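You operate a simulated robot arm through the tools that you are given. There is no shell and no other tool. Be economical: measure what you need, move in short steps, check, and stop when the job is done.

Carry out the task below with a simulated two-armed robot. There is one attempt and no reset: what you move stays moved.

## Task
Test the yellow two-plug lead: green tray if it passes, red if not.
Fine: both plugs into the tester, selector on LEAD, press TEST; both plugs end in the tray; selector at OFF while you plug or unplug, and at the end.

Only the result counts: the job must be done as asked and must still hold three seconds after the hand-in. Knocking over, shifting, dropping, spilling or breaking anything else fails it.

## Robot
Two 7-joint arms with two-finger parallel grippers on one trunk, on a base that drives. Base frame: it is fixed to the floor where the robot stands at the start and does not move with it; the origin is under the middle of the robot, x ahead of it, y to its left, z up. Units: cm, rad, N and s.
The left shoulder is at the start at [7, 18.8, 119], the right one opposite. With the tool pointing down near the work surface each hand reaches from about 24 to 78 cm from the robot's upright axis, wherever it stands, measured 20 degrees to its own side. Places, roughly: grey tester [60, 10, 80]; selector knob [50, 20, 90]. Payload 3.91 kg a hand.
Tool frame (each hand has its own): the origin (TCP) lies between the finger pads and is the grasp point; the fingertips stand 3 cm ahead of it; z points along the fingers, y is the line along which they close. The gripper opens to 11 cm. The fingers are 2 cm wide and 1 cm thick; the gripper's body (4.8 by 11.2 cm) begins 5.5 cm behind the TCP.
Orientation is that of the tool frame in the base frame, as a unit quaternion [w, x, y, z]. With the fingers straight down and closing along the base's y, the tool's x points along the base's -x, its y along +y and its z along -z.

## Interface
- The arms move only by the tool jog_arm. It takes "left_commands", "right_commands" or both (then of equal length, played together; a hand with none holds still); each is a list of rows, each an object of numbers (a shift or turn left out is 0, a gripper value left out holds the last): "tx", "ty", "tz": the shift along the tool's x, y, z in cm; "rx", "ry", "rz": the turn, a rotation vector about the tool's x, y, z in rad; "jaw": the closure, from 0 (fully open) to 1 (shut). In form: [{"tx": .., "ty": .., "tz": .., "rx": .., "ry": .., "rz": .., "jaw": ..}, ...]. A call has 1 to 20 rows; each row is the pose to reach, as a shift and turn from the pose commanded when the call began, along the tool's axes at that moment. Rows are played at 5 a second. More than 5 cm and 0.15 rad between two rows, or a gripper value outside its range, and nothing of the call is played. A pose out of reach is approached as far as the arm can. The call stops where the force on the tool passes 40 N (or 10 N more than at its start, if that is more) or the arm is blocked; 0.2 s more then pass. The fingers move at their own pace (about 7.2 cm/s each) and stop on an object; they squeeze with about 33 N. The grip force told is the motor's: it shows also when the fingers shut on nothing. Time passes only in rows, and 0.2 s behind the last, so rows that repeat a pose let the fingers close. It gives the time, the measured TCP pose, the force on the tool (base axes), the opening and the grip force at its end, in the units of the frame above (readings bear some noise), with the torque about the TCP (base axes, N m) and any sound that the robot's microphone picked up, and new pictures: "views" is both (left out), scene, wrist or none (wrist: the cameras of the hands that moved).
- Cameras (640 x 400 px; columns grow to the right, rows downward): "scene" is now at [13.48, -0.34, 141.96]; the picture's right is [0.03, -1.00, 0.00], its down [-0.64, -0.02, -0.77] and it looks along [0.77, 0.03, -0.64] (base axes); focal length 270 px, centre (320, 200). "left" rides on the left gripper at [7.2, -1.7, -10.3] in its tool frame; the picture's right is [0.23, 0.97, 0.00], its down [-0.76, 0.18, -0.62] and it looks along [-0.61, 0.14, 0.78] (tool axes); focal length 222 px, centre (320, 200). "right" rides on the right gripper at [7.2, 1.7, -10.3] in its tool frame; the picture's right is [-0.23, 0.97, 0.00], its down [-0.76, -0.18, -0.62] and it looks along [-0.61, -0.14, 0.78] (tool axes); focal length 222 px, centre (320, 200). There is no depth. A picture from a camera that has moved, and an enlarged one, comes with that camera's place and axes in the base frame and with its lens. The place of the scene camera against the robot may be out by one fixed shift of up to 1.8 cm in any direction.
- lift_body(by): slides the trunk up (or, below 0, down) by that many cm; the arms and the scene camera ride with it, the base frame stays. It gives what a move gives, with no picture.
- roll_base(legs): drives the robot by 1 to 6 legs, each [ahead, turn to the left] in cm and rad, along the robot's own axes; the way and the turn of a leg run together, so that a leg with both is an arc; at most 150 cm and 3.142 rad a leg. The arms and the cameras ride along, it lands a little off, and it stops where it bumps. It gives what a move gives, and a new picture of the scene camera.
- turn_head(pan, tilt): turns the head with the scene camera to pan (to the left, within 1.501 rad either way) and tilt (down, from -0.506 to 1.204), counted from straight ahead of the robot. It gives what a move gives, and a new picture of the scene camera.
- enlarge(camera, box): a new picture of the part [left, top, right, bottom] of that camera's present view, enlarged. It takes no simulated time.
- sign_off(): hands the job in; it is judged then, once.

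Go step by step. Nothing tells you exact positions but the pictures and the camera data: compare them with the known pose of the tool, close in by small moves and look again before you grip or let go. The budget is 120 turns and 260 pictures, counting those below and the enlarged ones. Unless the task says otherwise, let go and move clear before handing in, and close with one line.

The tools are called by a JSON object that holds its "api" and its "payload". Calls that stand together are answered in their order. jog_arm: Moves the arms, as the interface text tells. Its arguments: {"type":"object","properties":{"left_commands":{"type":"array","items":{"type":"object","properties":{"tx":{"type":"number"},"ty":{"type":"number"},"tz":{"type":"number"},"rx":{"type":"number"},"ry":{"type":"number"},"rz":{"type":"number"},"jaw":{"type":"number"}}}},"right_commands":{"type":"array","items":{"type":"object","properties":{"tx":{"type":"number"},"ty":{"type":"number"},"tz":{"type":"number"},"rx":{"type":"number"},"ry":{"type":"number"},"rz":{"type":"number"},"jaw":{"type":"number"}}}},"views":{"type":"string","enum":["both","scene","wrist","none"]}},"required":[]} The other tools are called the same way: lift_body (by) slides the trunk up or down; roll_base (legs) drives the base; turn_head (pan, tilt) turns the head that bears the scene camera; enlarge (camera, box) takes an enlarged picture of a part of a camera's view; sign_off () hands the job in.

At the start:

```text
time: 0.0
left_tcp_pos: [58.37, 24.49, 112.67]
left_tool_rot: [0.0, -0.001, 1.0, 0.0]
left_contact_force: [0.6, -0.3, -0.7]
left_ft_torque: [0.04, 0.02, -0.02]
left_width: 11.0
left_finger_force: 0.0
right_tcp_pos: [52.8, -25.78, 116.34]
right_tool_rot: [0.0, 0.001, 1.0, 0.0]
right_contact_force: [0.6, -0.4, -0.7]
right_ft_torque: [-0.01, -0.04, -0.01]
right_width: 11.03
right_finger_force: 0.0
trunk travel left (down, up): [-70.0, 24.0]
robot x, y, heading: [-0.23, -0.26, -0.002]
head pan, tilt: [0.035, 0.691]
```

scene: 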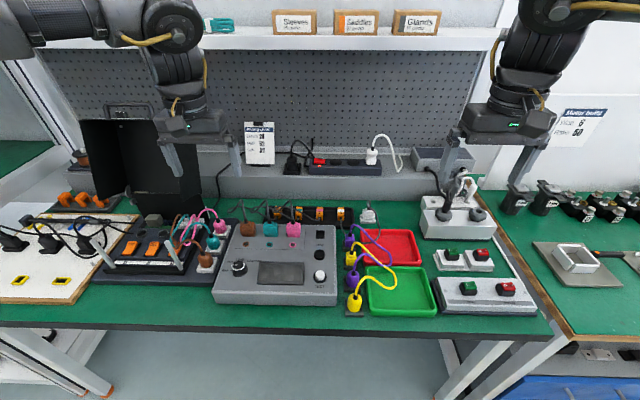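
right: 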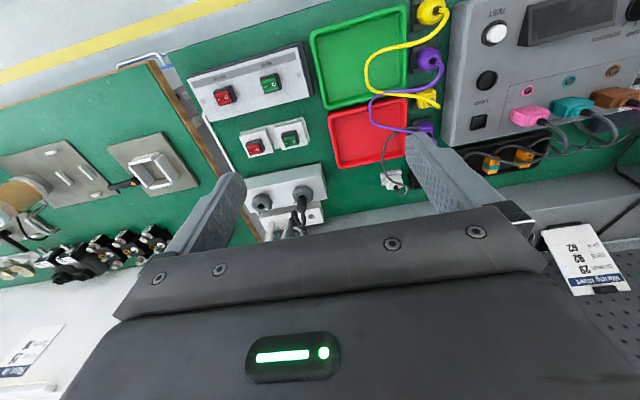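
left: 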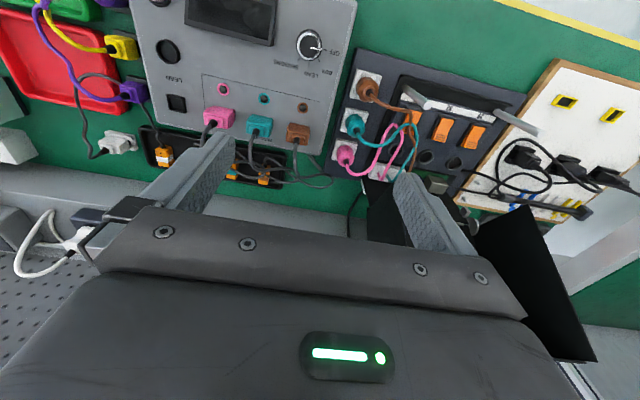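

The grey tester sits in the middle, with a yellow lead and a purple lead between it and the trays. I'll enlarge the views to read the details.

{"api": "enlarge", "payload": {"camera": "scene", "box": [200, 190, 350, 310]}}

{"api": "enlarge", "payload": {"camera": "scene", "box": [320, 200, 450, 325]}}

{"api": "enlarge", "payload": {"camera": "left", "box": [70, 0, 370, 190]}}

{"api": "enlarge", "payload": {"camera": "right", "box": [300, 0, 640, 200]}}

```text
3.33 times, centred on (275, 250) of scene
camera zoom: at [13.48, -0.34, 141.96], right [0.03, -1.0, 0.0], down [-0.64, -0.02, -0.77], along [0.77, 0.03, -0.64], focal length 900 px, centre (470, 33)
```

zoom: 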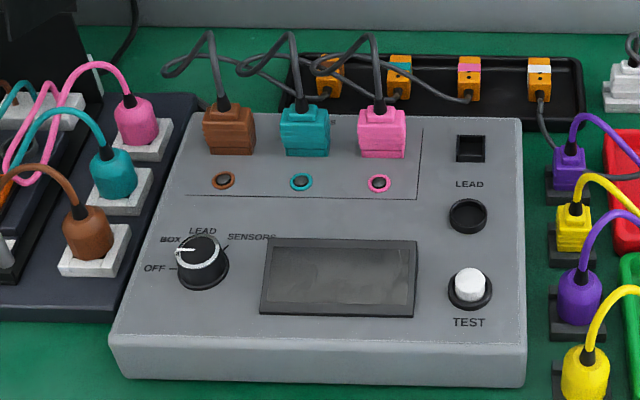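

```text
3.20 times, centred on (385, 262) of scene
camera zoom: at [13.48, -0.34, 141.96], right [0.03, -1.0, 0.0], down [-0.64, -0.02, -0.77], along [0.77, 0.03, -0.64], focal length 864 px, centre (112, 0)
```

zoom: 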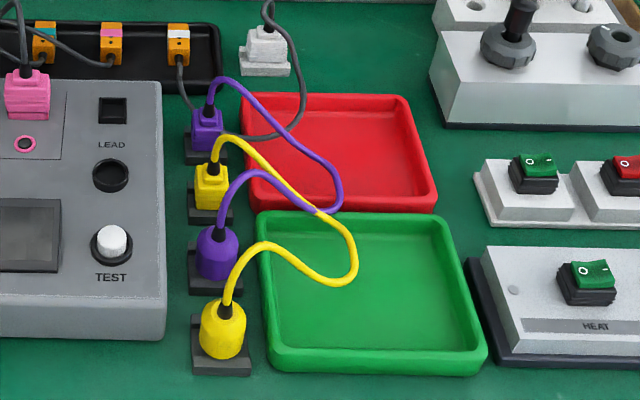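

```text
2.11 times, centred on (220, 95) of left
camera zoom: at [51.06, 22.69, 123.0], right [-0.23, 0.97, 0.0], down [0.76, 0.18, 0.62], along [0.61, 0.14, -0.78], focal length 468 px, centre (530, 421)
```

zoom: 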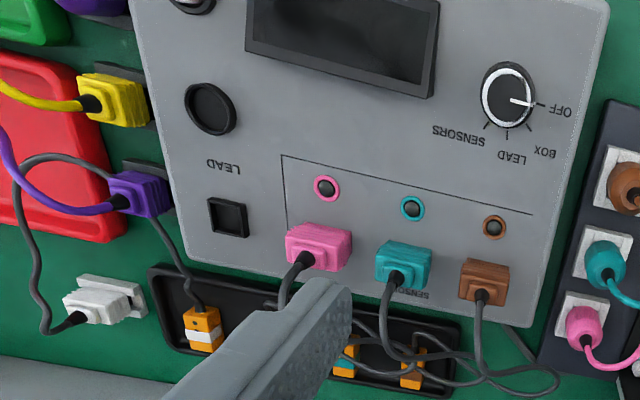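

```text
1.88 times, centred on (470, 100) of right
camera zoom: at [45.49, -24.0, 126.69], right [0.23, 0.97, 0.0], down [0.76, -0.18, 0.62], along [0.61, -0.14, -0.78], focal length 418 px, centre (38, 388)
```

zoom: 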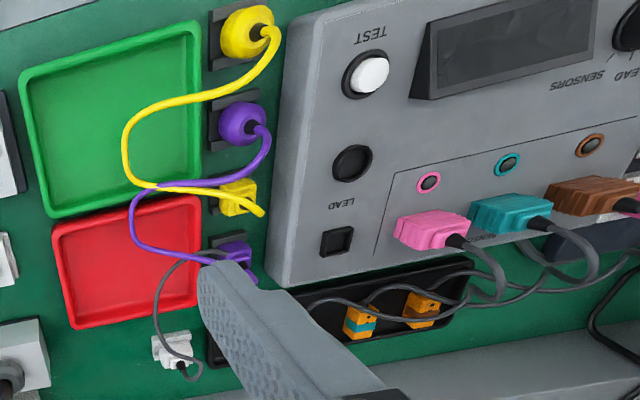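

The tester top is level at z≈84.5, with the round socket near (59.5, 2) and the square one near (66.8, 2). The yellow plugs stand in holders near (48, -7) and (61, -7). I'll bring the right hand over the round yellow plug, turned 90° so it closes along x.

{"api": "jog_arm", "payload": {"right_commands": [{"tx": 0.4, "ty": 1.6, "tz": 1.5, "rz": -0.14}, {"tx": 0.8, "ty": 3.2, "tz": 3, "rz": -0.28}, {"tx": 1.2, "ty": 4.8, "tz": 4.5, "rz": -0.42}, {"tx": 1.6, "ty": 6.4, "tz": 6, "rz": -0.56}, {"tx": 2, "ty": 8, "tz": 7.5, "rz": -0.7}, {"tx": 2.4, "ty": 9.6, "tz": 9, "rz": -0.84}, {"tx": 2.8, "ty": 11.2, "tz": 10.5, "rz": -0.98}, {"tx": 3.2, "ty": 12.8, "tz": 12, "rz": -1.12}, {"tx": 3.6, "ty": 14.4, "tz": 13.5, "rz": -1.26}, {"tx": 4, "ty": 16, "tz": 15, "rz": -1.4}, {"tx": 4.5, "ty": 17.5, "tz": 16, "rz": -1.5}, {"tx": 4.8, "ty": 18.6, "tz": 17, "rz": -1.571}, {"tx": 4.8, "ty": 18.6, "tz": 17, "rz": -1.571}]}}

```text
time: 2.8
left_tcp_pos: [58.43, 24.39, 112.64]
left_tool_rot: [0.0, -0.001, 1.0, 0.0]
left_contact_force: [-0.4, 0.2, 0.2]
left_ft_torque: [-0.01, -0.01, 0.01]
left_width: 11.02
left_finger_force: 0.0
right_tcp_pos: [47.73, -7.05, 99.52]
right_tool_rot: [0.0, 0.708, -0.707, -0.001]
right_contact_force: [0.7, 0.7, -0.5]
right_ft_torque: [0.0, -0.01, 0.01]
right_width: 10.98
right_finger_force: 0.0
trunk travel left (down, up): [-70.0, 24.0]
robot x, y, heading: [-0.14, 0.32, -0.0]
head pan, tilt: [0.035, 0.691]
camera scene: at [13.47, -0.37, 141.96], right [0.03, -1.0, 0.0], down [-0.64, -0.02, -0.77], along [0.77, 0.03, -0.64], focal length 270 px, centre (320, 200)
camera right: at [46.19, -14.19, 109.77], right [-0.97, 0.23, 0.0], down [0.18, 0.76, 0.62], along [0.14, 0.61, -0.78], focal length 222 px, centre (320, 200)
```

scene: 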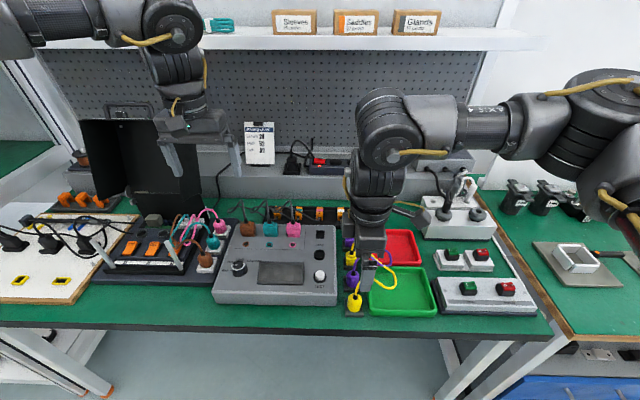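
right: 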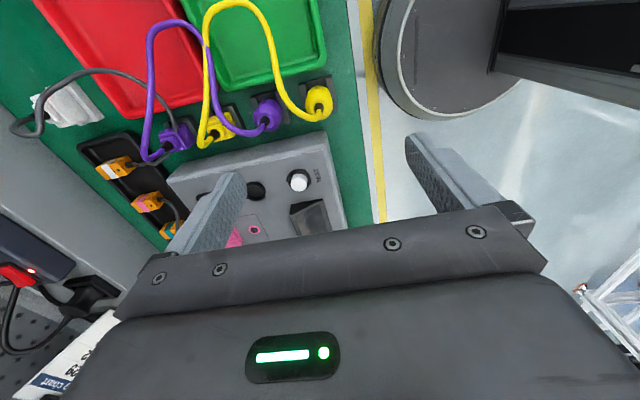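

The hand is turned and hovering. I'll zoom in on the plugs and cables.

{"api": "enlarge", "payload": {"camera": "right", "box": [130, 0, 350, 180]}}

{"api": "enlarge", "payload": {"camera": "scene", "box": [330, 230, 400, 325]}}

```text
2.22 times, centred on (240, 90) of right
camera zoom: at [46.19, -14.19, 109.77], right [-0.97, 0.23, 0.0], down [0.18, 0.76, 0.62], along [0.14, 0.61, -0.78], focal length 494 px, centre (498, 444)
```

zoom: 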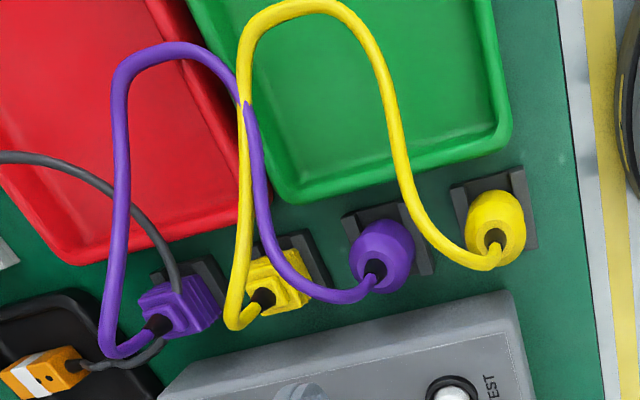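

```text
4.21 times, centred on (365, 278) of scene
camera zoom: at [13.47, -0.37, 141.96], right [0.03, -1.0, 0.0], down [-0.64, -0.02, -0.77], along [0.77, 0.03, -0.64], focal length 1137 px, centre (130, -126)
```

zoom: 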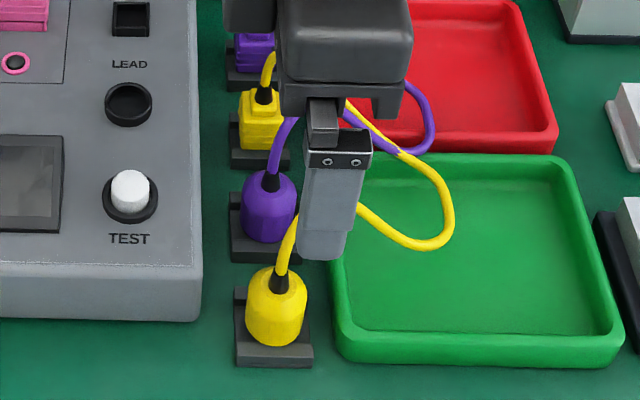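

Both plugs stand upright, with the round yellow one centred near (48, -7.7) and its top at about z 86. I'll close the jaw partway, go down to just above it and check.

{"api": "jog_arm", "payload": {"right_commands": [{"tx": 0.2, "tz": 0, "jaw": 0.5}, {"tx": 0.4, "tz": 0, "jaw": 0.5}, {"tx": 0.6, "ty": -0.1, "tz": 2.5, "jaw": 0.5}, {"tx": 0.6, "ty": -0.1, "tz": 5, "jaw": 0.5}, {"tx": 0.6, "ty": -0.1, "tz": 7.5, "jaw": 0.5}, {"tx": 0.6, "ty": -0.1, "tz": 7.5, "jaw": 0.5}]}}

{"api": "enlarge", "payload": {"camera": "scene", "box": [330, 230, 400, 325]}}

{"api": "enlarge", "payload": {"camera": "right", "box": [150, 0, 450, 190]}}

```text
time: 4.2
left_tcp_pos: [58.39, 24.41, 112.74]
left_tool_rot: [0.001, 0.0, 1.0, -0.001]
left_contact_force: [-0.1, -0.2, -0.6]
left_ft_torque: [0.02, -0.02, 0.01]
left_width: 10.99
left_finger_force: 0.0
right_tcp_pos: [47.83, -7.42, 92.07]
right_tool_rot: [0.0, 0.707, -0.707, 0.001]
right_contact_force: [-0.3, -0.1, -0.6]
right_ft_torque: [0.01, -0.02, 0.01]
right_width: 5.52
right_finger_force: 0.1
trunk travel left (down, up): [-70.0, 24.0]
robot x, y, heading: [-0.26, 0.08, 0.007]
head pan, tilt: [0.035, 0.691]
camera scene: at [13.46, -0.32, 141.96], right [0.03, -1.0, 0.0], down [-0.64, -0.02, -0.77], along [0.77, 0.03, -0.64], focal length 270 px, centre (320, 200)
camera right: at [46.24, -14.75, 102.25], right [-0.97, 0.23, 0.0], down [0.18, 0.76, 0.62], along [0.14, 0.61, -0.78], focal length 222 px, centre (320, 200)
```

scene: 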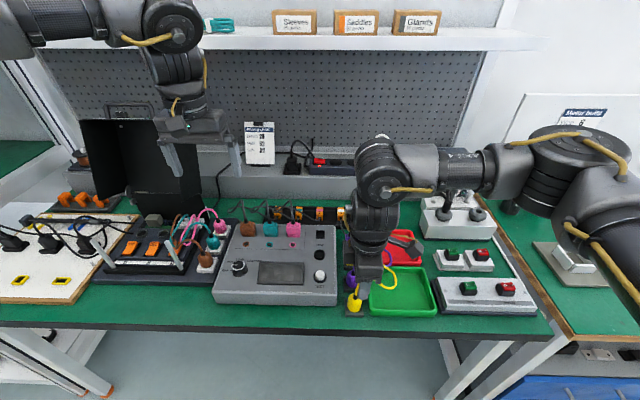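
right: 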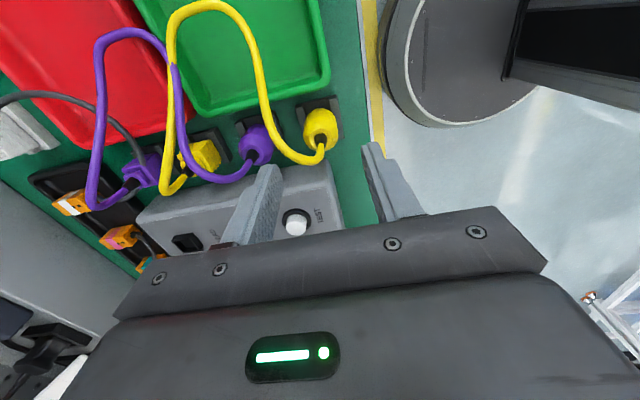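

```text
4.21 times, centred on (365, 278) of scene
camera zoom: at [13.46, -0.32, 141.96], right [0.03, -1.0, 0.0], down [-0.64, -0.02, -0.77], along [0.77, 0.03, -0.64], focal length 1137 px, centre (130, -126)
```

zoom: 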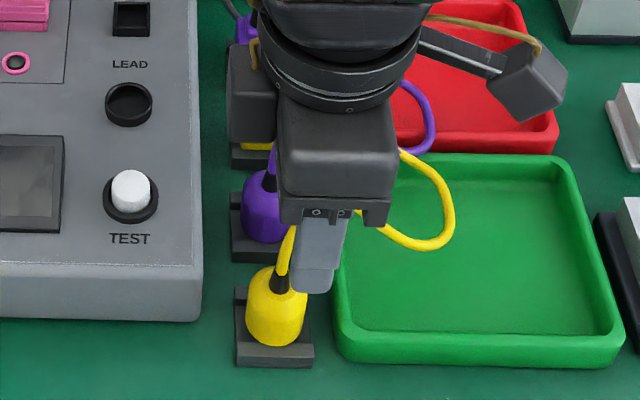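

```text
2.11 times, centred on (300, 95) of right
camera zoom: at [46.24, -14.75, 102.25], right [-0.97, 0.23, 0.0], down [0.18, 0.76, 0.62], along [0.14, 0.61, -0.78], focal length 468 px, centre (362, 421)
```

zoom: 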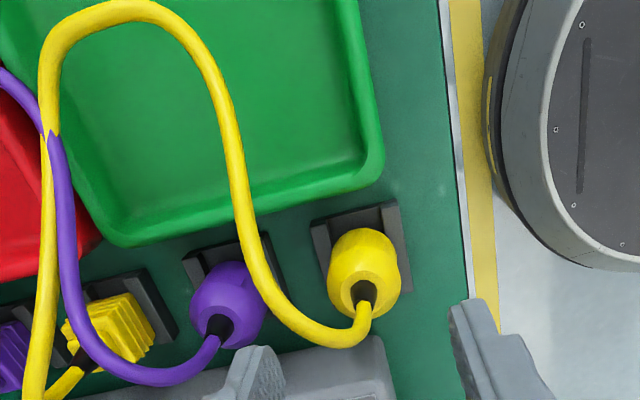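

Cross-checking the three wrist views puts the plug lower and further left than I first thought, at about (48.1, -6.5) with its body centre near z 80. I'll shift over and lower partway.

{"api": "jog_arm", "payload": {"right_commands": [{"tx": -0.5, "ty": -0.1, "tz": 0}, {"tx": -1.0, "ty": -0.2, "tz": 0}, {"tx": -1.0, "ty": -0.2, "tz": 2}, {"tx": -1.0, "ty": -0.2, "tz": 4}, {"tx": -1.0, "ty": -0.2, "tz": 6}, {"tx": -1.0, "ty": -0.2, "tz": 6}], "views": "wrist"}}

{"api": "enlarge", "payload": {"camera": "scene", "box": [330, 230, 400, 325]}}

{"api": "enlarge", "payload": {"camera": "right", "box": [150, 0, 450, 190]}}

```text
time: 5.6
left_tcp_pos: [58.31, 24.45, 112.73]
left_tool_rot: [0.0, 0.0, 1.0, -0.001]
left_contact_force: [0.2, 0.3, -0.5]
left_ft_torque: [0.03, 0.01, 0.02]
left_width: 11.0
left_finger_force: 0.1
right_tcp_pos: [48.23, -6.55, 86.01]
right_tool_rot: [0.0, 0.708, -0.706, -0.001]
right_contact_force: [0.3, -0.1, 0.5]
right_ft_torque: [-0.03, -0.03, 0.0]
right_width: 5.51
right_finger_force: 0.0
trunk travel left (down, up): [-70.0, 24.0]
robot x, y, heading: [0.03, -0.02, 0.0]
head pan, tilt: [0.035, 0.691]
camera right: at [46.56, -13.83, 96.28], right [-0.97, 0.23, 0.0], down [0.18, 0.76, 0.62], along [0.14, 0.61, -0.78], focal length 222 px, centre (320, 200)
```

right: 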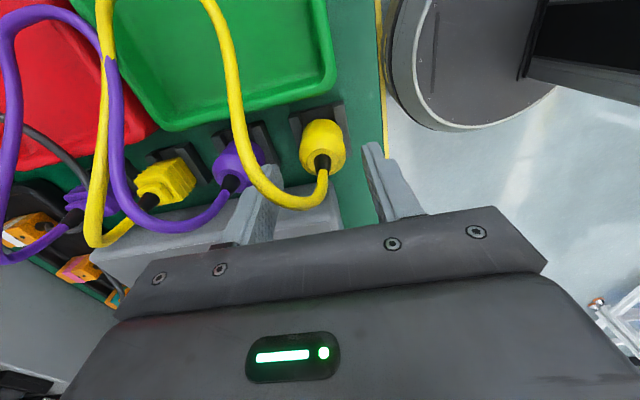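

```text
4.21 times, centred on (365, 278) of scene
camera zoom: at [13.47, -0.33, 141.96], right [0.03, -1.0, 0.0], down [-0.64, -0.02, -0.77], along [0.77, 0.03, -0.64], focal length 1137 px, centre (130, -126)
```

zoom: 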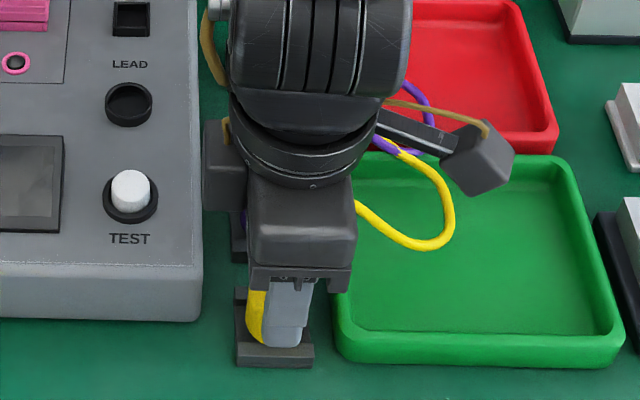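

```text
2.11 times, centred on (300, 95) of right
camera zoom: at [46.56, -13.83, 96.28], right [-0.97, 0.23, 0.0], down [0.18, 0.76, 0.62], along [0.14, 0.61, -0.78], focal length 468 px, centre (362, 421)
```

zoom: 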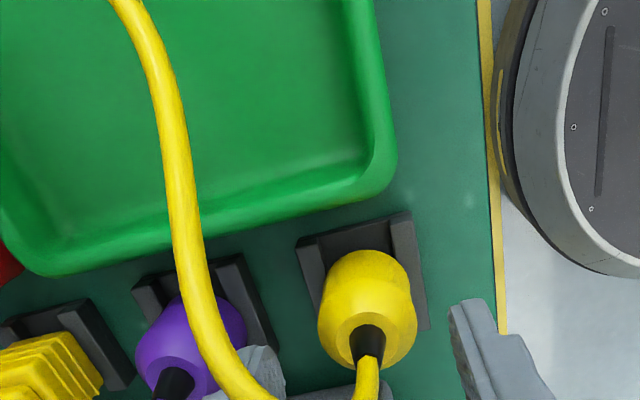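

The plug is lined up. I'll lower to grasp height at TCP z of about 81.7, check the force, then close.

{"api": "jog_arm", "payload": {"right_commands": [{"ty": 0.1, "tz": 1.5}, {"ty": 0.1, "tz": 3}, {"ty": 0.1, "tz": 3.7}, {"ty": 0.1, "tz": 4.3}, {"ty": 0.1, "tz": 4.3}], "views": "wrist"}}

{"api": "enlarge", "payload": {"camera": "scene", "box": [330, 230, 400, 325]}}

```text
time: 6.8
left_tcp_pos: [58.34, 24.51, 112.71]
left_tool_rot: [0.001, -0.002, 1.0, 0.0]
left_contact_force: [0.7, 0.0, -0.6]
left_ft_torque: [0.01, 0.0, -0.01]
left_width: 11.0
left_finger_force: 0.0
right_tcp_pos: [48.05, -6.77, 81.52]
right_tool_rot: [0.0, -0.707, 0.707, 0.0]
right_contact_force: [-0.1, -0.7, 0.2]
right_ft_torque: [0.01, 0.02, -0.02]
right_width: 5.49
right_finger_force: 0.0
trunk travel left (down, up): [-70.0, 24.0]
robot x, y, heading: [0.27, -0.07, -0.001]
head pan, tilt: [0.035, 0.691]
camera right: at [46.44, -13.87, 91.86], right [-0.97, 0.23, 0.0], down [0.18, 0.76, 0.62], along [0.14, 0.61, -0.78], focal length 222 px, centre (320, 200)
```

right: 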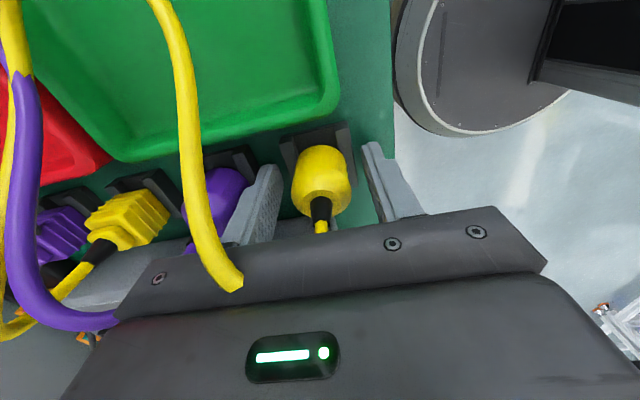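

```text
4.21 times, centred on (365, 278) of scene
camera zoom: at [13.47, -0.32, 141.96], right [0.03, -1.0, 0.0], down [-0.64, -0.02, -0.77], along [0.77, 0.03, -0.64], focal length 1137 px, centre (130, -126)
```

zoom: 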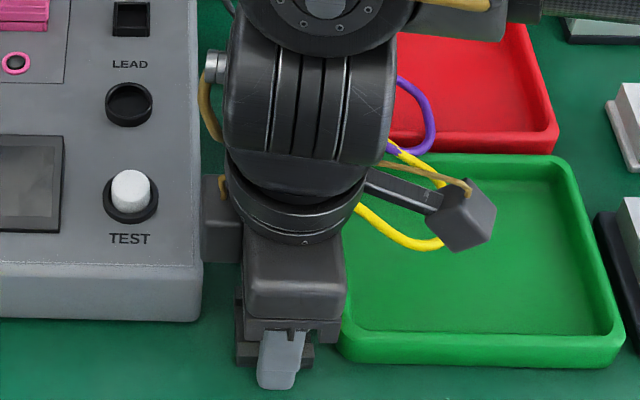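

The plug sits between the fingers. I'll go another 0.6 cm lower for a better bite and close.

{"api": "jog_arm", "payload": {"right_commands": [{"tz": 0.3}, {"tz": 0.6}, {"tz": 0.6, "jaw": 0.65}, {"tz": 0.6, "jaw": 0.8}, {"tz": 0.6, "jaw": 0.8}, {"tz": 0.6, "jaw": 0.8}], "views": "wrist"}}

```text
time: 8.2
left_tcp_pos: [58.32, 24.47, 112.74]
left_tool_rot: [0.0, -0.001, 1.0, 0.0]
left_contact_force: [0.1, -0.3, 0.0]
left_ft_torque: [0.01, 0.01, -0.01]
left_width: 11.0
left_finger_force: 0.0
right_tcp_pos: [48.07, -6.75, 81.02]
right_tool_rot: [0.001, 0.709, -0.706, -0.001]
right_contact_force: [-6.1, -0.8, -1.3]
right_ft_torque: [-0.02, 0.38, 0.66]
right_width: 4.3
right_finger_force: 45.2
trunk travel left (down, up): [-70.0, 24.0]
robot x, y, heading: [-0.24, -0.14, 0.0]
head pan, tilt: [0.035, 0.691]
camera right: at [46.36, -13.91, 91.35], right [-0.97, 0.23, 0.0], down [0.18, 0.76, 0.62], along [0.14, 0.61, -0.78], focal length 222 px, centre (320, 200)
```

right: 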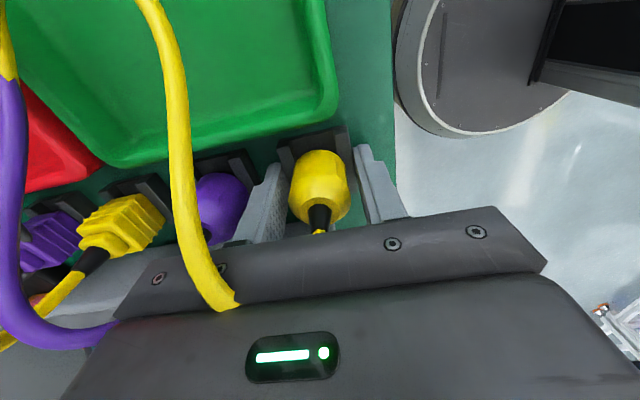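

The jaw stopped at 4.3 cm with a side force, so the fingertips are probably pinching the holder walls. I'll open, rise and try again higher.

{"api": "jog_arm", "payload": {"right_commands": [{"jaw": 0.5}, {"jaw": 0.5}, {"tz": -0.5, "jaw": 0.5}, {"tz": -1.3, "jaw": 0.5}, {"tz": -1.3, "jaw": 0.5}], "views": "wrist"}}

{"api": "enlarge", "payload": {"camera": "right", "box": [220, 80, 420, 240]}}

```text
time: 9.4
left_tcp_pos: [58.35, 24.58, 112.68]
left_tool_rot: [0.0, -0.001, 1.0, -0.001]
left_contact_force: [0.1, 0.3, -1.0]
left_ft_torque: [-0.01, 0.01, 0.02]
left_width: 10.97
left_finger_force: 0.1
right_tcp_pos: [48.14, -6.75, 82.11]
right_tool_rot: [0.0, -0.707, 0.707, 0.001]
right_contact_force: [0.3, -0.2, -0.8]
right_ft_torque: [-0.01, -0.02, 0.03]
right_width: 5.5
right_finger_force: 0.0
trunk travel left (down, up): [-70.0, 24.0]
robot x, y, heading: [-0.16, -0.21, -0.001]
head pan, tilt: [0.035, 0.691]
camera right: at [46.41, -13.88, 92.56], right [-0.97, 0.23, 0.0], down [0.18, 0.76, 0.62], along [0.14, 0.61, -0.78], focal length 222 px, centre (320, 200)
```

right: 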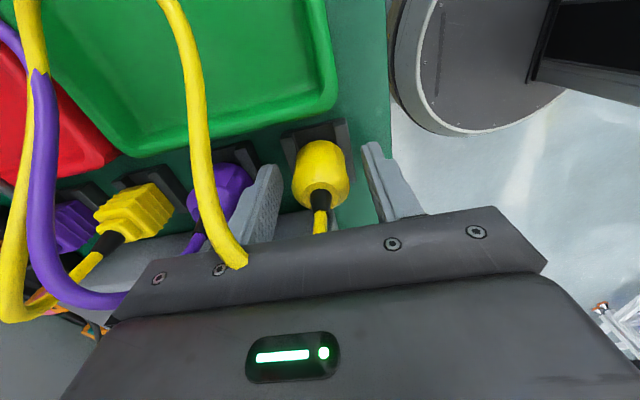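

```text
2.50 times, centred on (320, 160) of right
camera zoom: at [46.41, -13.88, 92.56], right [-0.97, 0.23, 0.0], down [0.18, 0.76, 0.62], along [0.14, 0.61, -0.78], focal length 555 px, centre (320, 300)
```

zoom: 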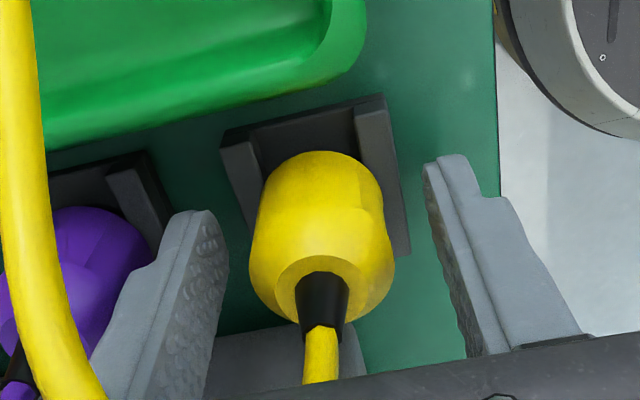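

The plug is centred between the tips. Closing at this height.

{"api": "jog_arm", "payload": {"right_commands": [{"jaw": 0.65}, {"jaw": 0.8}, {"jaw": 0.8}, {"jaw": 0.8}], "views": "wrist"}}

```text
time: 10.4
left_tcp_pos: [58.36, 24.47, 112.85]
left_tool_rot: [0.0, -0.001, 1.0, 0.001]
left_contact_force: [-0.1, 0.0, 0.0]
left_ft_torque: [0.03, -0.01, -0.01]
left_width: 11.02
left_finger_force: 0.0
right_tcp_pos: [47.9, -6.66, 82.2]
right_tool_rot: [0.001, 0.708, -0.706, -0.001]
right_contact_force: [-3.8, -0.4, -1.7]
right_ft_torque: [0.13, 0.59, 0.72]
right_width: 4.34
right_finger_force: 45.4
trunk travel left (down, up): [-70.0, 24.0]
robot x, y, heading: [-0.05, 0.21, -0.005]
head pan, tilt: [0.035, 0.691]
camera right: at [46.36, -13.88, 92.55], right [-0.97, 0.23, 0.0], down [0.18, 0.76, 0.62], along [0.14, 0.61, -0.78], focal length 222 px, centre (320, 200)
```

right: 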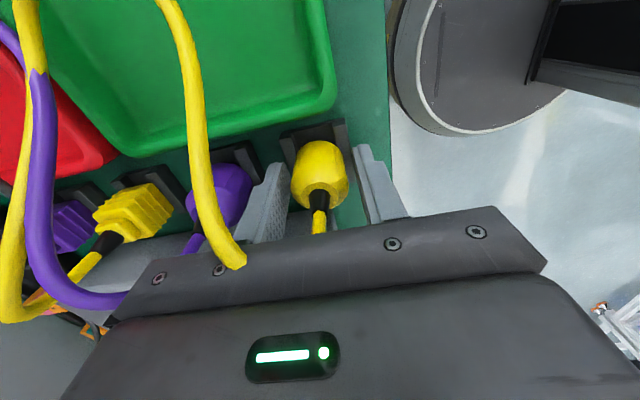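

{"api": "enlarge", "payload": {"camera": "right", "box": [240, 100, 400, 240]}}

{"api": "enlarge", "payload": {"camera": "scene", "box": [335, 270, 385, 325]}}

```text
2.86 times, centred on (320, 170) of right
camera zoom: at [46.36, -13.88, 92.55], right [-0.97, 0.23, 0.0], down [0.18, 0.76, 0.62], along [0.14, 0.61, -0.78], focal length 635 px, centre (320, 286)
```

zoom: 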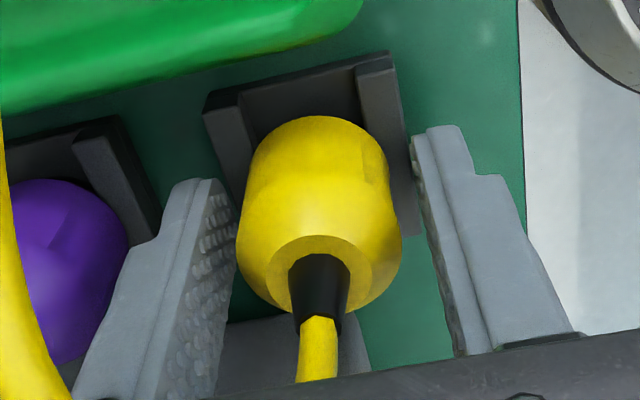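

```text
7.27 times, centred on (360, 298) of scene
camera zoom: at [13.43, -0.34, 141.96], right [0.03, -1.0, 0.0], down [-0.64, -0.02, -0.77], along [0.77, 0.03, -0.64], focal length 1963 px, centre (29, -509)
```

zoom: 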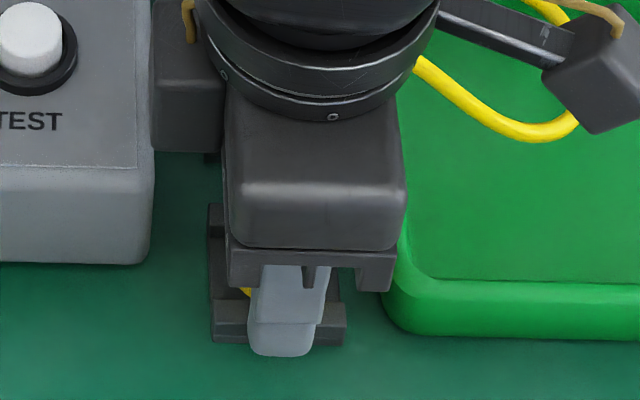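

Both fingers seem to be loading the plug. I'll lift 1.5 cm as a test to see whether it comes along.

{"api": "jog_arm", "payload": {"right_commands": [{"tz": -0.4}, {"tz": -0.8}, {"tz": -1.2}, {"tz": -1.6}], "views": "wrist"}}

{"api": "enlarge", "payload": {"camera": "right", "box": [240, 100, 400, 240]}}

```text
time: 10.9
left_tcp_pos: [58.56, 24.6, 112.53]
left_tool_rot: [-0.001, -0.001, 1.0, 0.0]
left_contact_force: [0.0, -0.4, 1.0]
left_ft_torque: [0.01, 0.0, 0.02]
left_width: 10.99
left_finger_force: 0.1
right_tcp_pos: [47.99, -6.72, 82.38]
right_tool_rot: [0.004, 0.708, -0.706, -0.002]
right_contact_force: [8.7, 1.9, -18.6]
right_ft_torque: [0.23, 0.03, 0.45]
right_width: 4.35
right_finger_force: 45.0
trunk travel left (down, up): [-70.0, 24.0]
robot x, y, heading: [0.03, -0.14, 0.006]
head pan, tilt: [0.035, 0.691]
stopped in row 2 (right hand): the force on the tool passed its limit at 45 N (the readings are from after the stop); the commanded pose is now the measured one
camera right: at [46.46, -13.86, 92.59], right [-0.97, 0.23, 0.01], down [0.18, 0.76, 0.62], along [0.13, 0.61, -0.78], focal length 222 px, centre (320, 200)
```

right: 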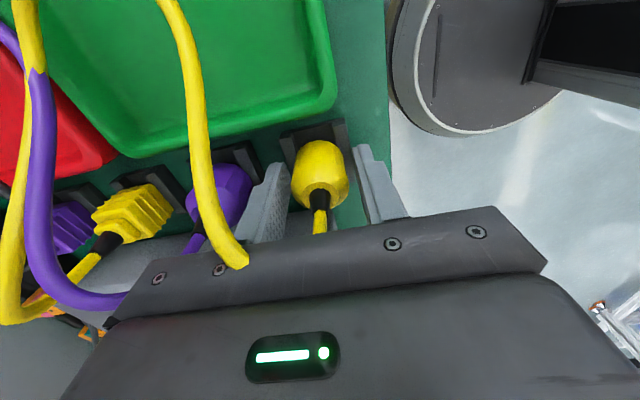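

```text
2.86 times, centred on (320, 170) of right
camera zoom: at [46.46, -13.86, 92.59], right [-0.97, 0.23, 0.01], down [0.18, 0.76, 0.62], along [0.13, 0.61, -0.78], focal length 635 px, centre (320, 286)
```

zoom: 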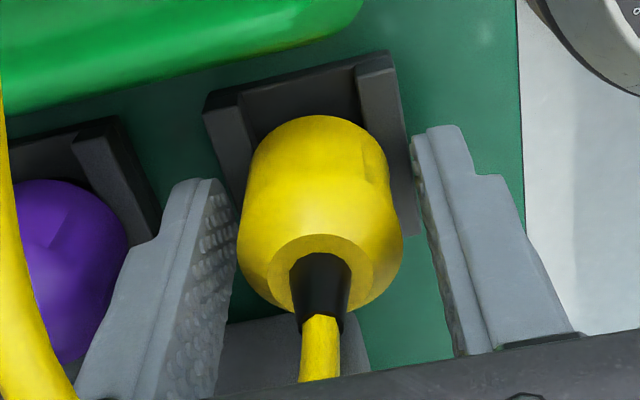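

The holder walls are about 4.3 cm apart on the outside and reach z of about 79.5, so I was gripping the holder. It didn't move. I'll open, raise the tips above the walls and close on the plug.

{"api": "jog_arm", "payload": {"right_commands": [{"jaw": 0.5}, {"jaw": 0.5}, {"jaw": 0.5}, {"tz": -0.5}, {"tz": -1.0}, {"tz": -1.0, "jaw": 0.65}, {"tz": -1.0, "jaw": 0.8}, {"tz": -1.0, "jaw": 0.8}, {"tz": -1.0, "jaw": 0.8}], "views": "wrist"}}

{"api": "enlarge", "payload": {"camera": "right", "box": [240, 100, 400, 240]}}

```text
time: 12.9
left_tcp_pos: [58.5, 24.55, 112.62]
left_tool_rot: [0.001, -0.001, 1.0, -0.001]
left_contact_force: [0.0, -0.7, 0.2]
left_ft_torque: [0.05, -0.02, 0.01]
left_width: 11.01
left_finger_force: 0.0
right_tcp_pos: [47.79, -6.67, 83.41]
right_tool_rot: [0.002, 0.708, -0.706, -0.001]
right_contact_force: [7.6, -0.9, 7.1]
right_ft_torque: [-0.04, -0.23, -0.01]
right_width: 3.02
right_finger_force: 33.2
trunk travel left (down, up): [-70.0, 24.0]
robot x, y, heading: [-0.07, 0.38, -0.001]
head pan, tilt: [0.035, 0.691]
camera right: at [46.25, -13.88, 93.78], right [-0.97, 0.23, 0.0], down [0.18, 0.76, 0.62], along [0.14, 0.61, -0.78], focal length 222 px, centre (320, 200)
```

right: 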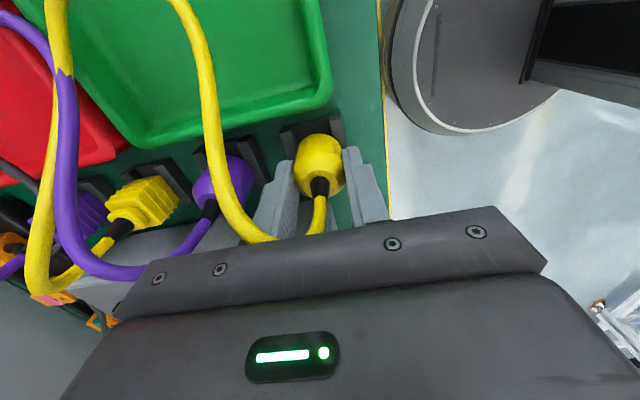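

```text
2.86 times, centred on (320, 170) of right
camera zoom: at [46.25, -13.88, 93.78], right [-0.97, 0.23, 0.0], down [0.18, 0.76, 0.62], along [0.14, 0.61, -0.78], focal length 635 px, centre (320, 286)
```

zoom: 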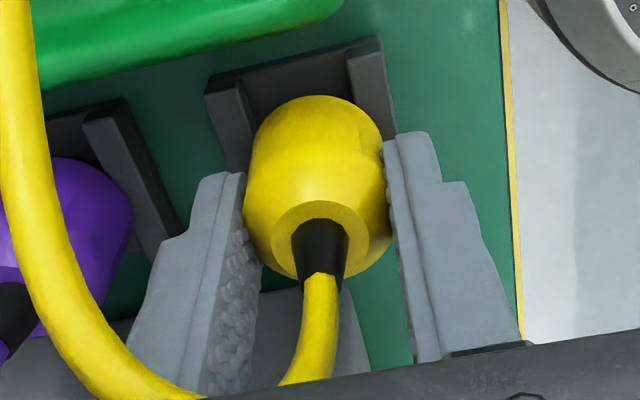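

The jaw is at 3.0 cm on the plug itself now. Lifting slowly.

{"api": "jog_arm", "payload": {"right_commands": [{"tz": -0.4}, {"tz": -0.8}, {"tz": -1.4}, {"tz": -2.2}, {"tz": -3.2}, {"tz": -4.5}, {"tz": -6}, {"tz": -7.5}]}}

{"api": "enlarge", "payload": {"camera": "right", "box": [200, 60, 420, 240]}}

{"api": "enlarge", "payload": {"camera": "scene", "box": [310, 210, 430, 325]}}

```text
time: 14.7
left_tcp_pos: [58.36, 24.48, 112.74]
left_tool_rot: [0.0, -0.001, 1.0, 0.0]
left_contact_force: [-0.3, 0.5, 0.2]
left_ft_torque: [0.0, -0.02, 0.01]
left_width: 11.02
left_finger_force: 0.0
right_tcp_pos: [47.75, -6.72, 90.98]
right_tool_rot: [0.003, 0.708, -0.706, -0.002]
right_contact_force: [1.1, 0.3, -0.2]
right_ft_torque: [0.02, -0.01, 0.01]
right_width: 2.99
right_finger_force: 33.1
trunk travel left (down, up): [-70.0, 24.0]
robot x, y, heading: [0.1, -0.14, -0.0]
head pan, tilt: [0.035, 0.691]
camera scene: at [13.45, -0.32, 141.96], right [0.03, -1.0, 0.0], down [-0.64, -0.02, -0.77], along [0.77, 0.03, -0.64], focal length 270 px, centre (320, 200)
camera right: at [46.23, -13.92, 101.39], right [-0.97, 0.23, 0.01], down [0.18, 0.76, 0.62], along [0.14, 0.61, -0.78], focal length 222 px, centre (320, 200)
```

scene: 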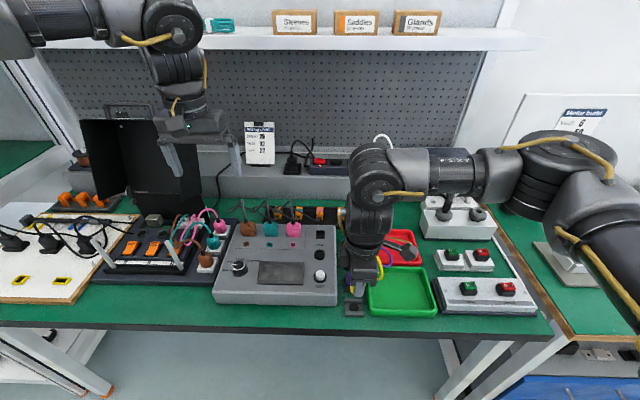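
right: 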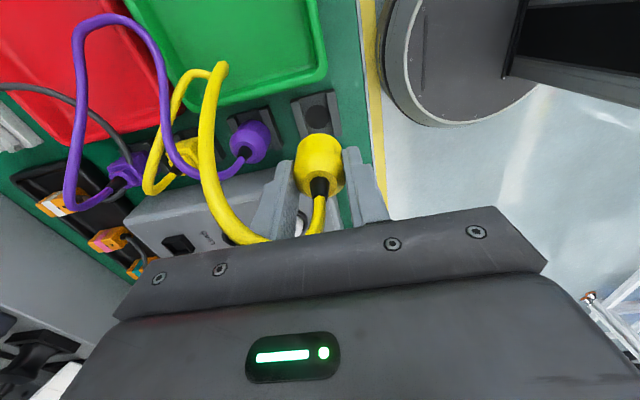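

```text
2.22 times, centred on (310, 150) of right
camera zoom: at [46.23, -13.92, 101.39], right [-0.97, 0.23, 0.01], down [0.18, 0.76, 0.62], along [0.14, 0.61, -0.78], focal length 494 px, centre (342, 311)
```

zoom: 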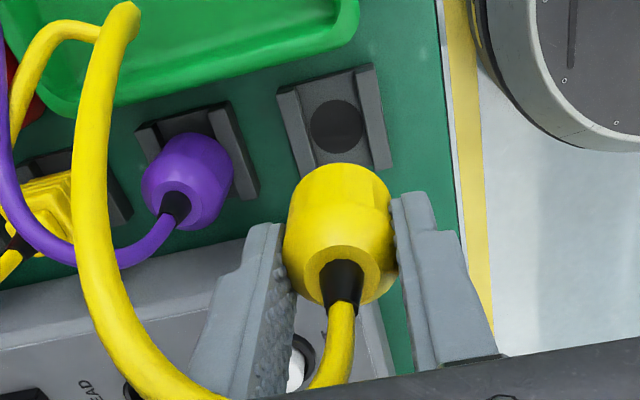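

```text
3.48 times, centred on (370, 268) of scene
camera zoom: at [13.45, -0.32, 141.96], right [0.03, -1.0, 0.0], down [-0.64, -0.02, -0.77], along [0.77, 0.03, -0.64], focal length 939 px, centre (146, -35)
```

zoom: 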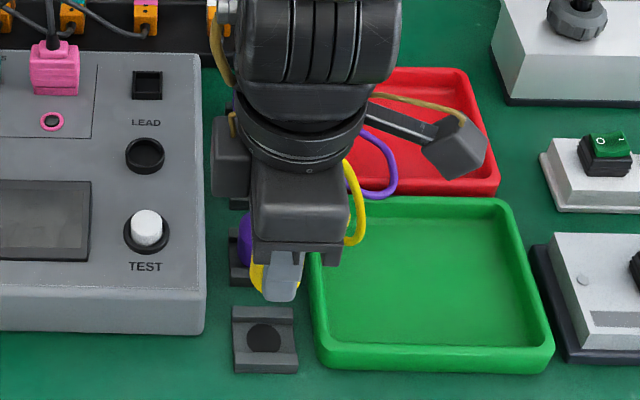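

The round plug is out and hanging free. I'll carry it above the round socket and bring the left hand, jaw shut, to a viewing spot in front and to the left.

{"api": "jog_arm", "payload": {"right_commands": [{"tz": -2}, {"tx": -1.4, "ty": -2, "tz": -2.5}, {"tx": -2.8, "ty": -4, "tz": -2.5}, {"tx": -4.2, "ty": -6, "tz": -2.5}, {"tx": -5.6, "ty": -8, "tz": -2.5}, {"tx": -7, "ty": -10, "tz": -2.5}, {"tx": -8.4, "ty": -11.65, "tz": -2.5}, {"tx": -8.4, "ty": -11.65, "tz": -2.5}], "left_commands": [{"tx": 2, "ty": -1.5, "tz": 1, "jaw": 0.5}, {"tx": 4, "ty": -3, "tz": 2, "jaw": 1}, {"tx": 6, "ty": -4.5, "tz": 3}, {"tx": 8, "ty": -6, "tz": 4}, {"tx": 10, "ty": -7.5, "tz": 5}, {"tx": 12, "ty": -9, "tz": 6.5}, {"tx": 14, "ty": -10.5, "tz": 7.7}, {"tx": 14, "ty": -10.5, "tz": 7.7}]}}

{"api": "enlarge", "payload": {"camera": "left", "box": [150, 100, 350, 240]}}

{"api": "enlarge", "payload": {"camera": "right", "box": [200, 60, 420, 240]}}

```text
time: 16.5
left_tcp_pos: [48.71, 17.48, 107.9]
left_tool_rot: [-0.001, -0.001, 1.0, 0.0]
left_contact_force: [0.2, -1.2, -0.4]
left_ft_torque: [0.0, -0.01, -0.02]
left_width: 0.03
left_finger_force: 32.8
left hand out of reach, approached as far as the arm can: row 5, 6, 7, 8
right_tcp_pos: [59.44, 1.7, 93.26]
right_tool_rot: [0.003, 0.707, -0.707, -0.002]
right_contact_force: [0.8, 0.6, -0.3]
right_ft_torque: [0.04, 0.02, 0.02]
right_width: 3.02
right_finger_force: 32.8
trunk travel left (down, up): [-70.0, 24.0]
robot x, y, heading: [-0.02, 0.31, -0.001]
head pan, tilt: [0.035, 0.691]
camera scene: at [13.47, -0.41, 141.96], right [0.03, -1.0, 0.0], down [-0.64, -0.02, -0.77], along [0.77, 0.03, -0.64], focal length 270 px, centre (320, 200)
camera right: at [57.82, -5.4, 103.66], right [-0.97, 0.22, 0.01], down [0.18, 0.76, 0.62], along [0.13, 0.61, -0.78], focal length 222 px, centre (320, 200)
camera left: at [41.38, 15.75, 118.24], right [-0.23, 0.97, 0.0], down [0.76, 0.18, 0.62], along [0.61, 0.14, -0.78], focal length 222 px, centre (320, 200)
```

scene: 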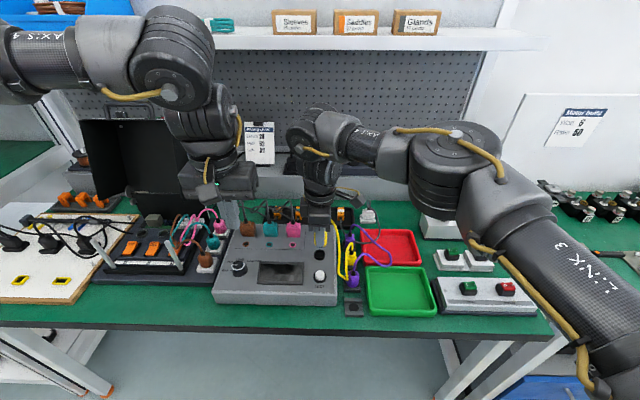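
right: 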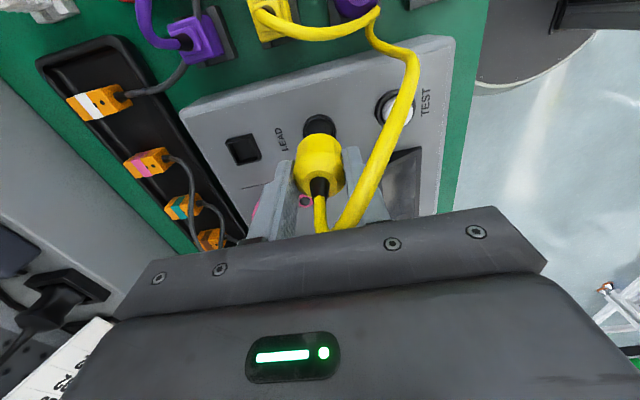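
left: 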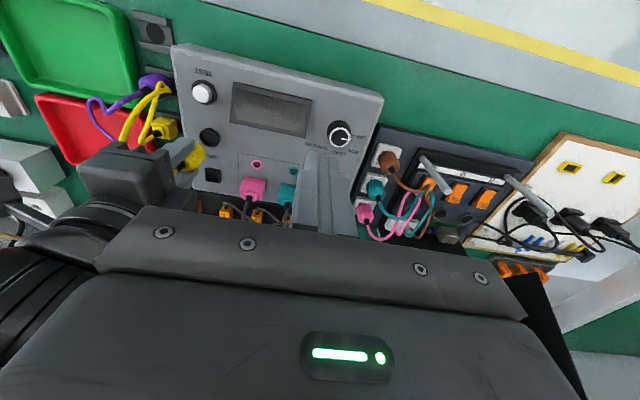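

```text
2.86 times, centred on (250, 170) of left
camera zoom: at [41.38, 15.75, 118.24], right [-0.23, 0.97, 0.0], down [0.76, 0.18, 0.62], along [0.61, 0.14, -0.78], focal length 635 px, centre (520, 286)
```

zoom: 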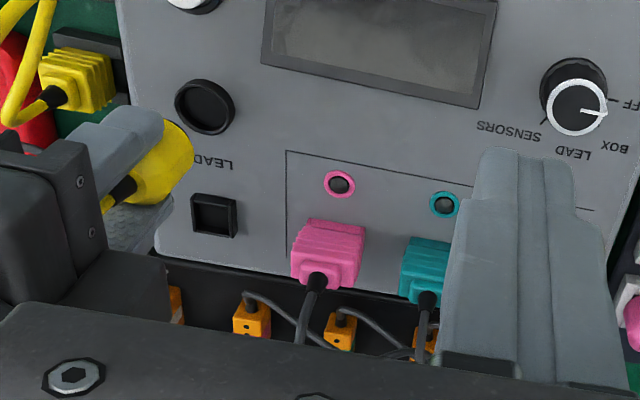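

```text
2.22 times, centred on (310, 150) of right
camera zoom: at [57.82, -5.4, 103.66], right [-0.97, 0.22, 0.01], down [0.18, 0.76, 0.62], along [0.13, 0.61, -0.78], focal length 494 px, centre (342, 311)
```

zoom: 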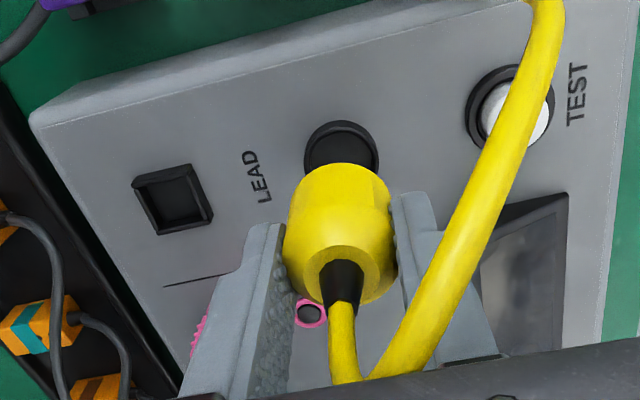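

{"api": "enlarge", "payload": {"camera": "left", "box": [170, 125, 240, 185]}}

{"api": "enlarge", "payload": {"camera": "right", "box": [280, 100, 370, 210]}}

```text
6.67 times, centred on (205, 155) of left
camera zoom: at [41.38, 15.75, 118.24], right [-0.23, 0.97, 0.0], down [0.76, 0.18, 0.62], along [0.61, 0.14, -0.78], focal length 1481 px, centre (1087, 500)
```

zoom: 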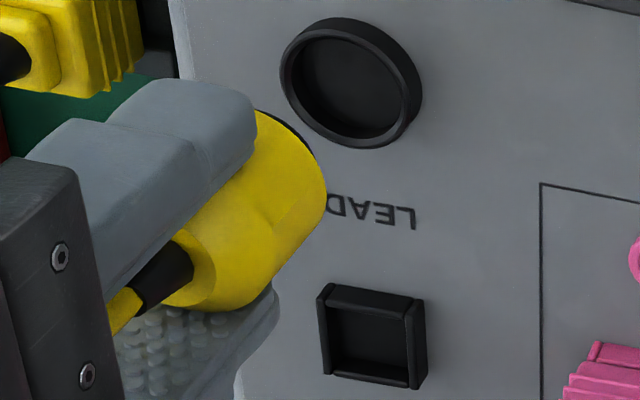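

```text
3.64 times, centred on (325, 155) of right
camera zoom: at [57.82, -5.4, 103.66], right [-0.97, 0.22, 0.01], down [0.18, 0.76, 0.62], along [0.13, 0.61, -0.78], focal length 808 px, centre (302, 364)
```

zoom: 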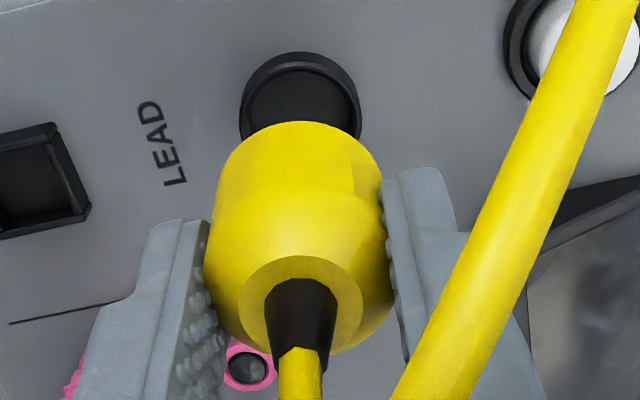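

Plug and socket agree to within about 2 mm in both x and y. I'll lower to just above the socket and recheck.

{"api": "jog_arm", "payload": {"right_commands": [{"tz": 1}, {"tz": 2}, {"tz": 2.7}, {"tz": 2.7}], "views": "none"}}

{"api": "enlarge", "payload": {"camera": "left", "box": [170, 110, 240, 170]}}

{"api": "enlarge", "payload": {"camera": "right", "box": [280, 100, 370, 210]}}

```text
time: 17.5
left_tcp_pos: [48.78, 17.5, 107.92]
left_tool_rot: [0.0, -0.001, 1.0, 0.0]
left_contact_force: [0.7, -1.3, 0.0]
left_ft_torque: [-0.03, 0.01, -0.01]
left_width: 0.01
left_finger_force: 32.9
right_tcp_pos: [59.47, 1.74, 90.69]
right_tool_rot: [0.002, 0.707, -0.707, -0.002]
right_contact_force: [0.2, 0.0, -0.4]
right_ft_torque: [0.0, -0.02, -0.02]
right_width: 3.05
right_finger_force: 32.8
trunk travel left (down, up): [-70.0, 24.0]
robot x, y, heading: [0.02, 0.45, 0.001]
head pan, tilt: [0.035, 0.691]
```

```text
6.67 times, centred on (205, 140) of left
camera zoom: at [41.39, 15.83, 118.23], right [-0.23, 0.97, 0.0], down [0.76, 0.18, 0.62], along [0.61, 0.14, -0.78], focal length 1481 px, centre (1087, 600)
```

zoom: 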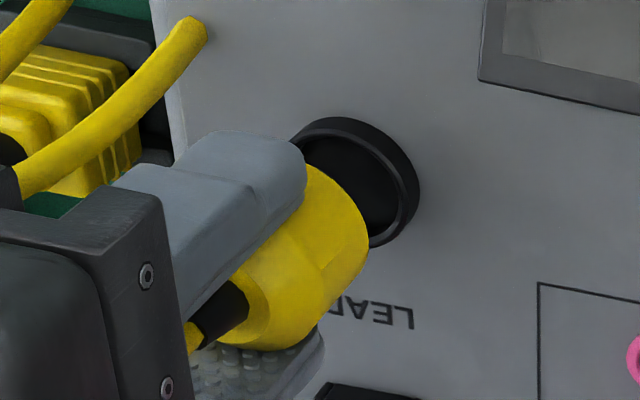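

```text
3.64 times, centred on (325, 155) of right
camera zoom: at [57.9, -5.43, 101.02], right [-0.97, 0.23, 0.01], down [0.18, 0.76, 0.62], along [0.14, 0.61, -0.78], focal length 808 px, centre (302, 364)
```

zoom: 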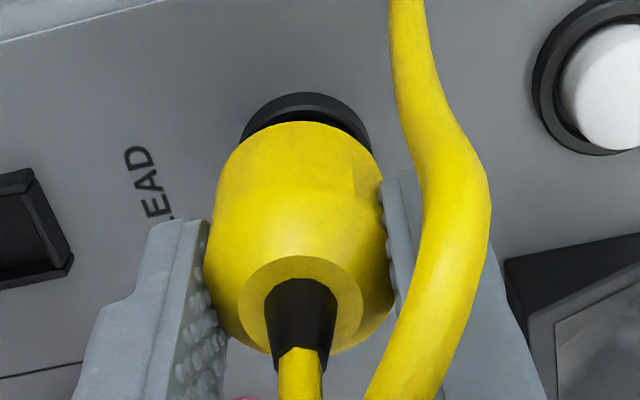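

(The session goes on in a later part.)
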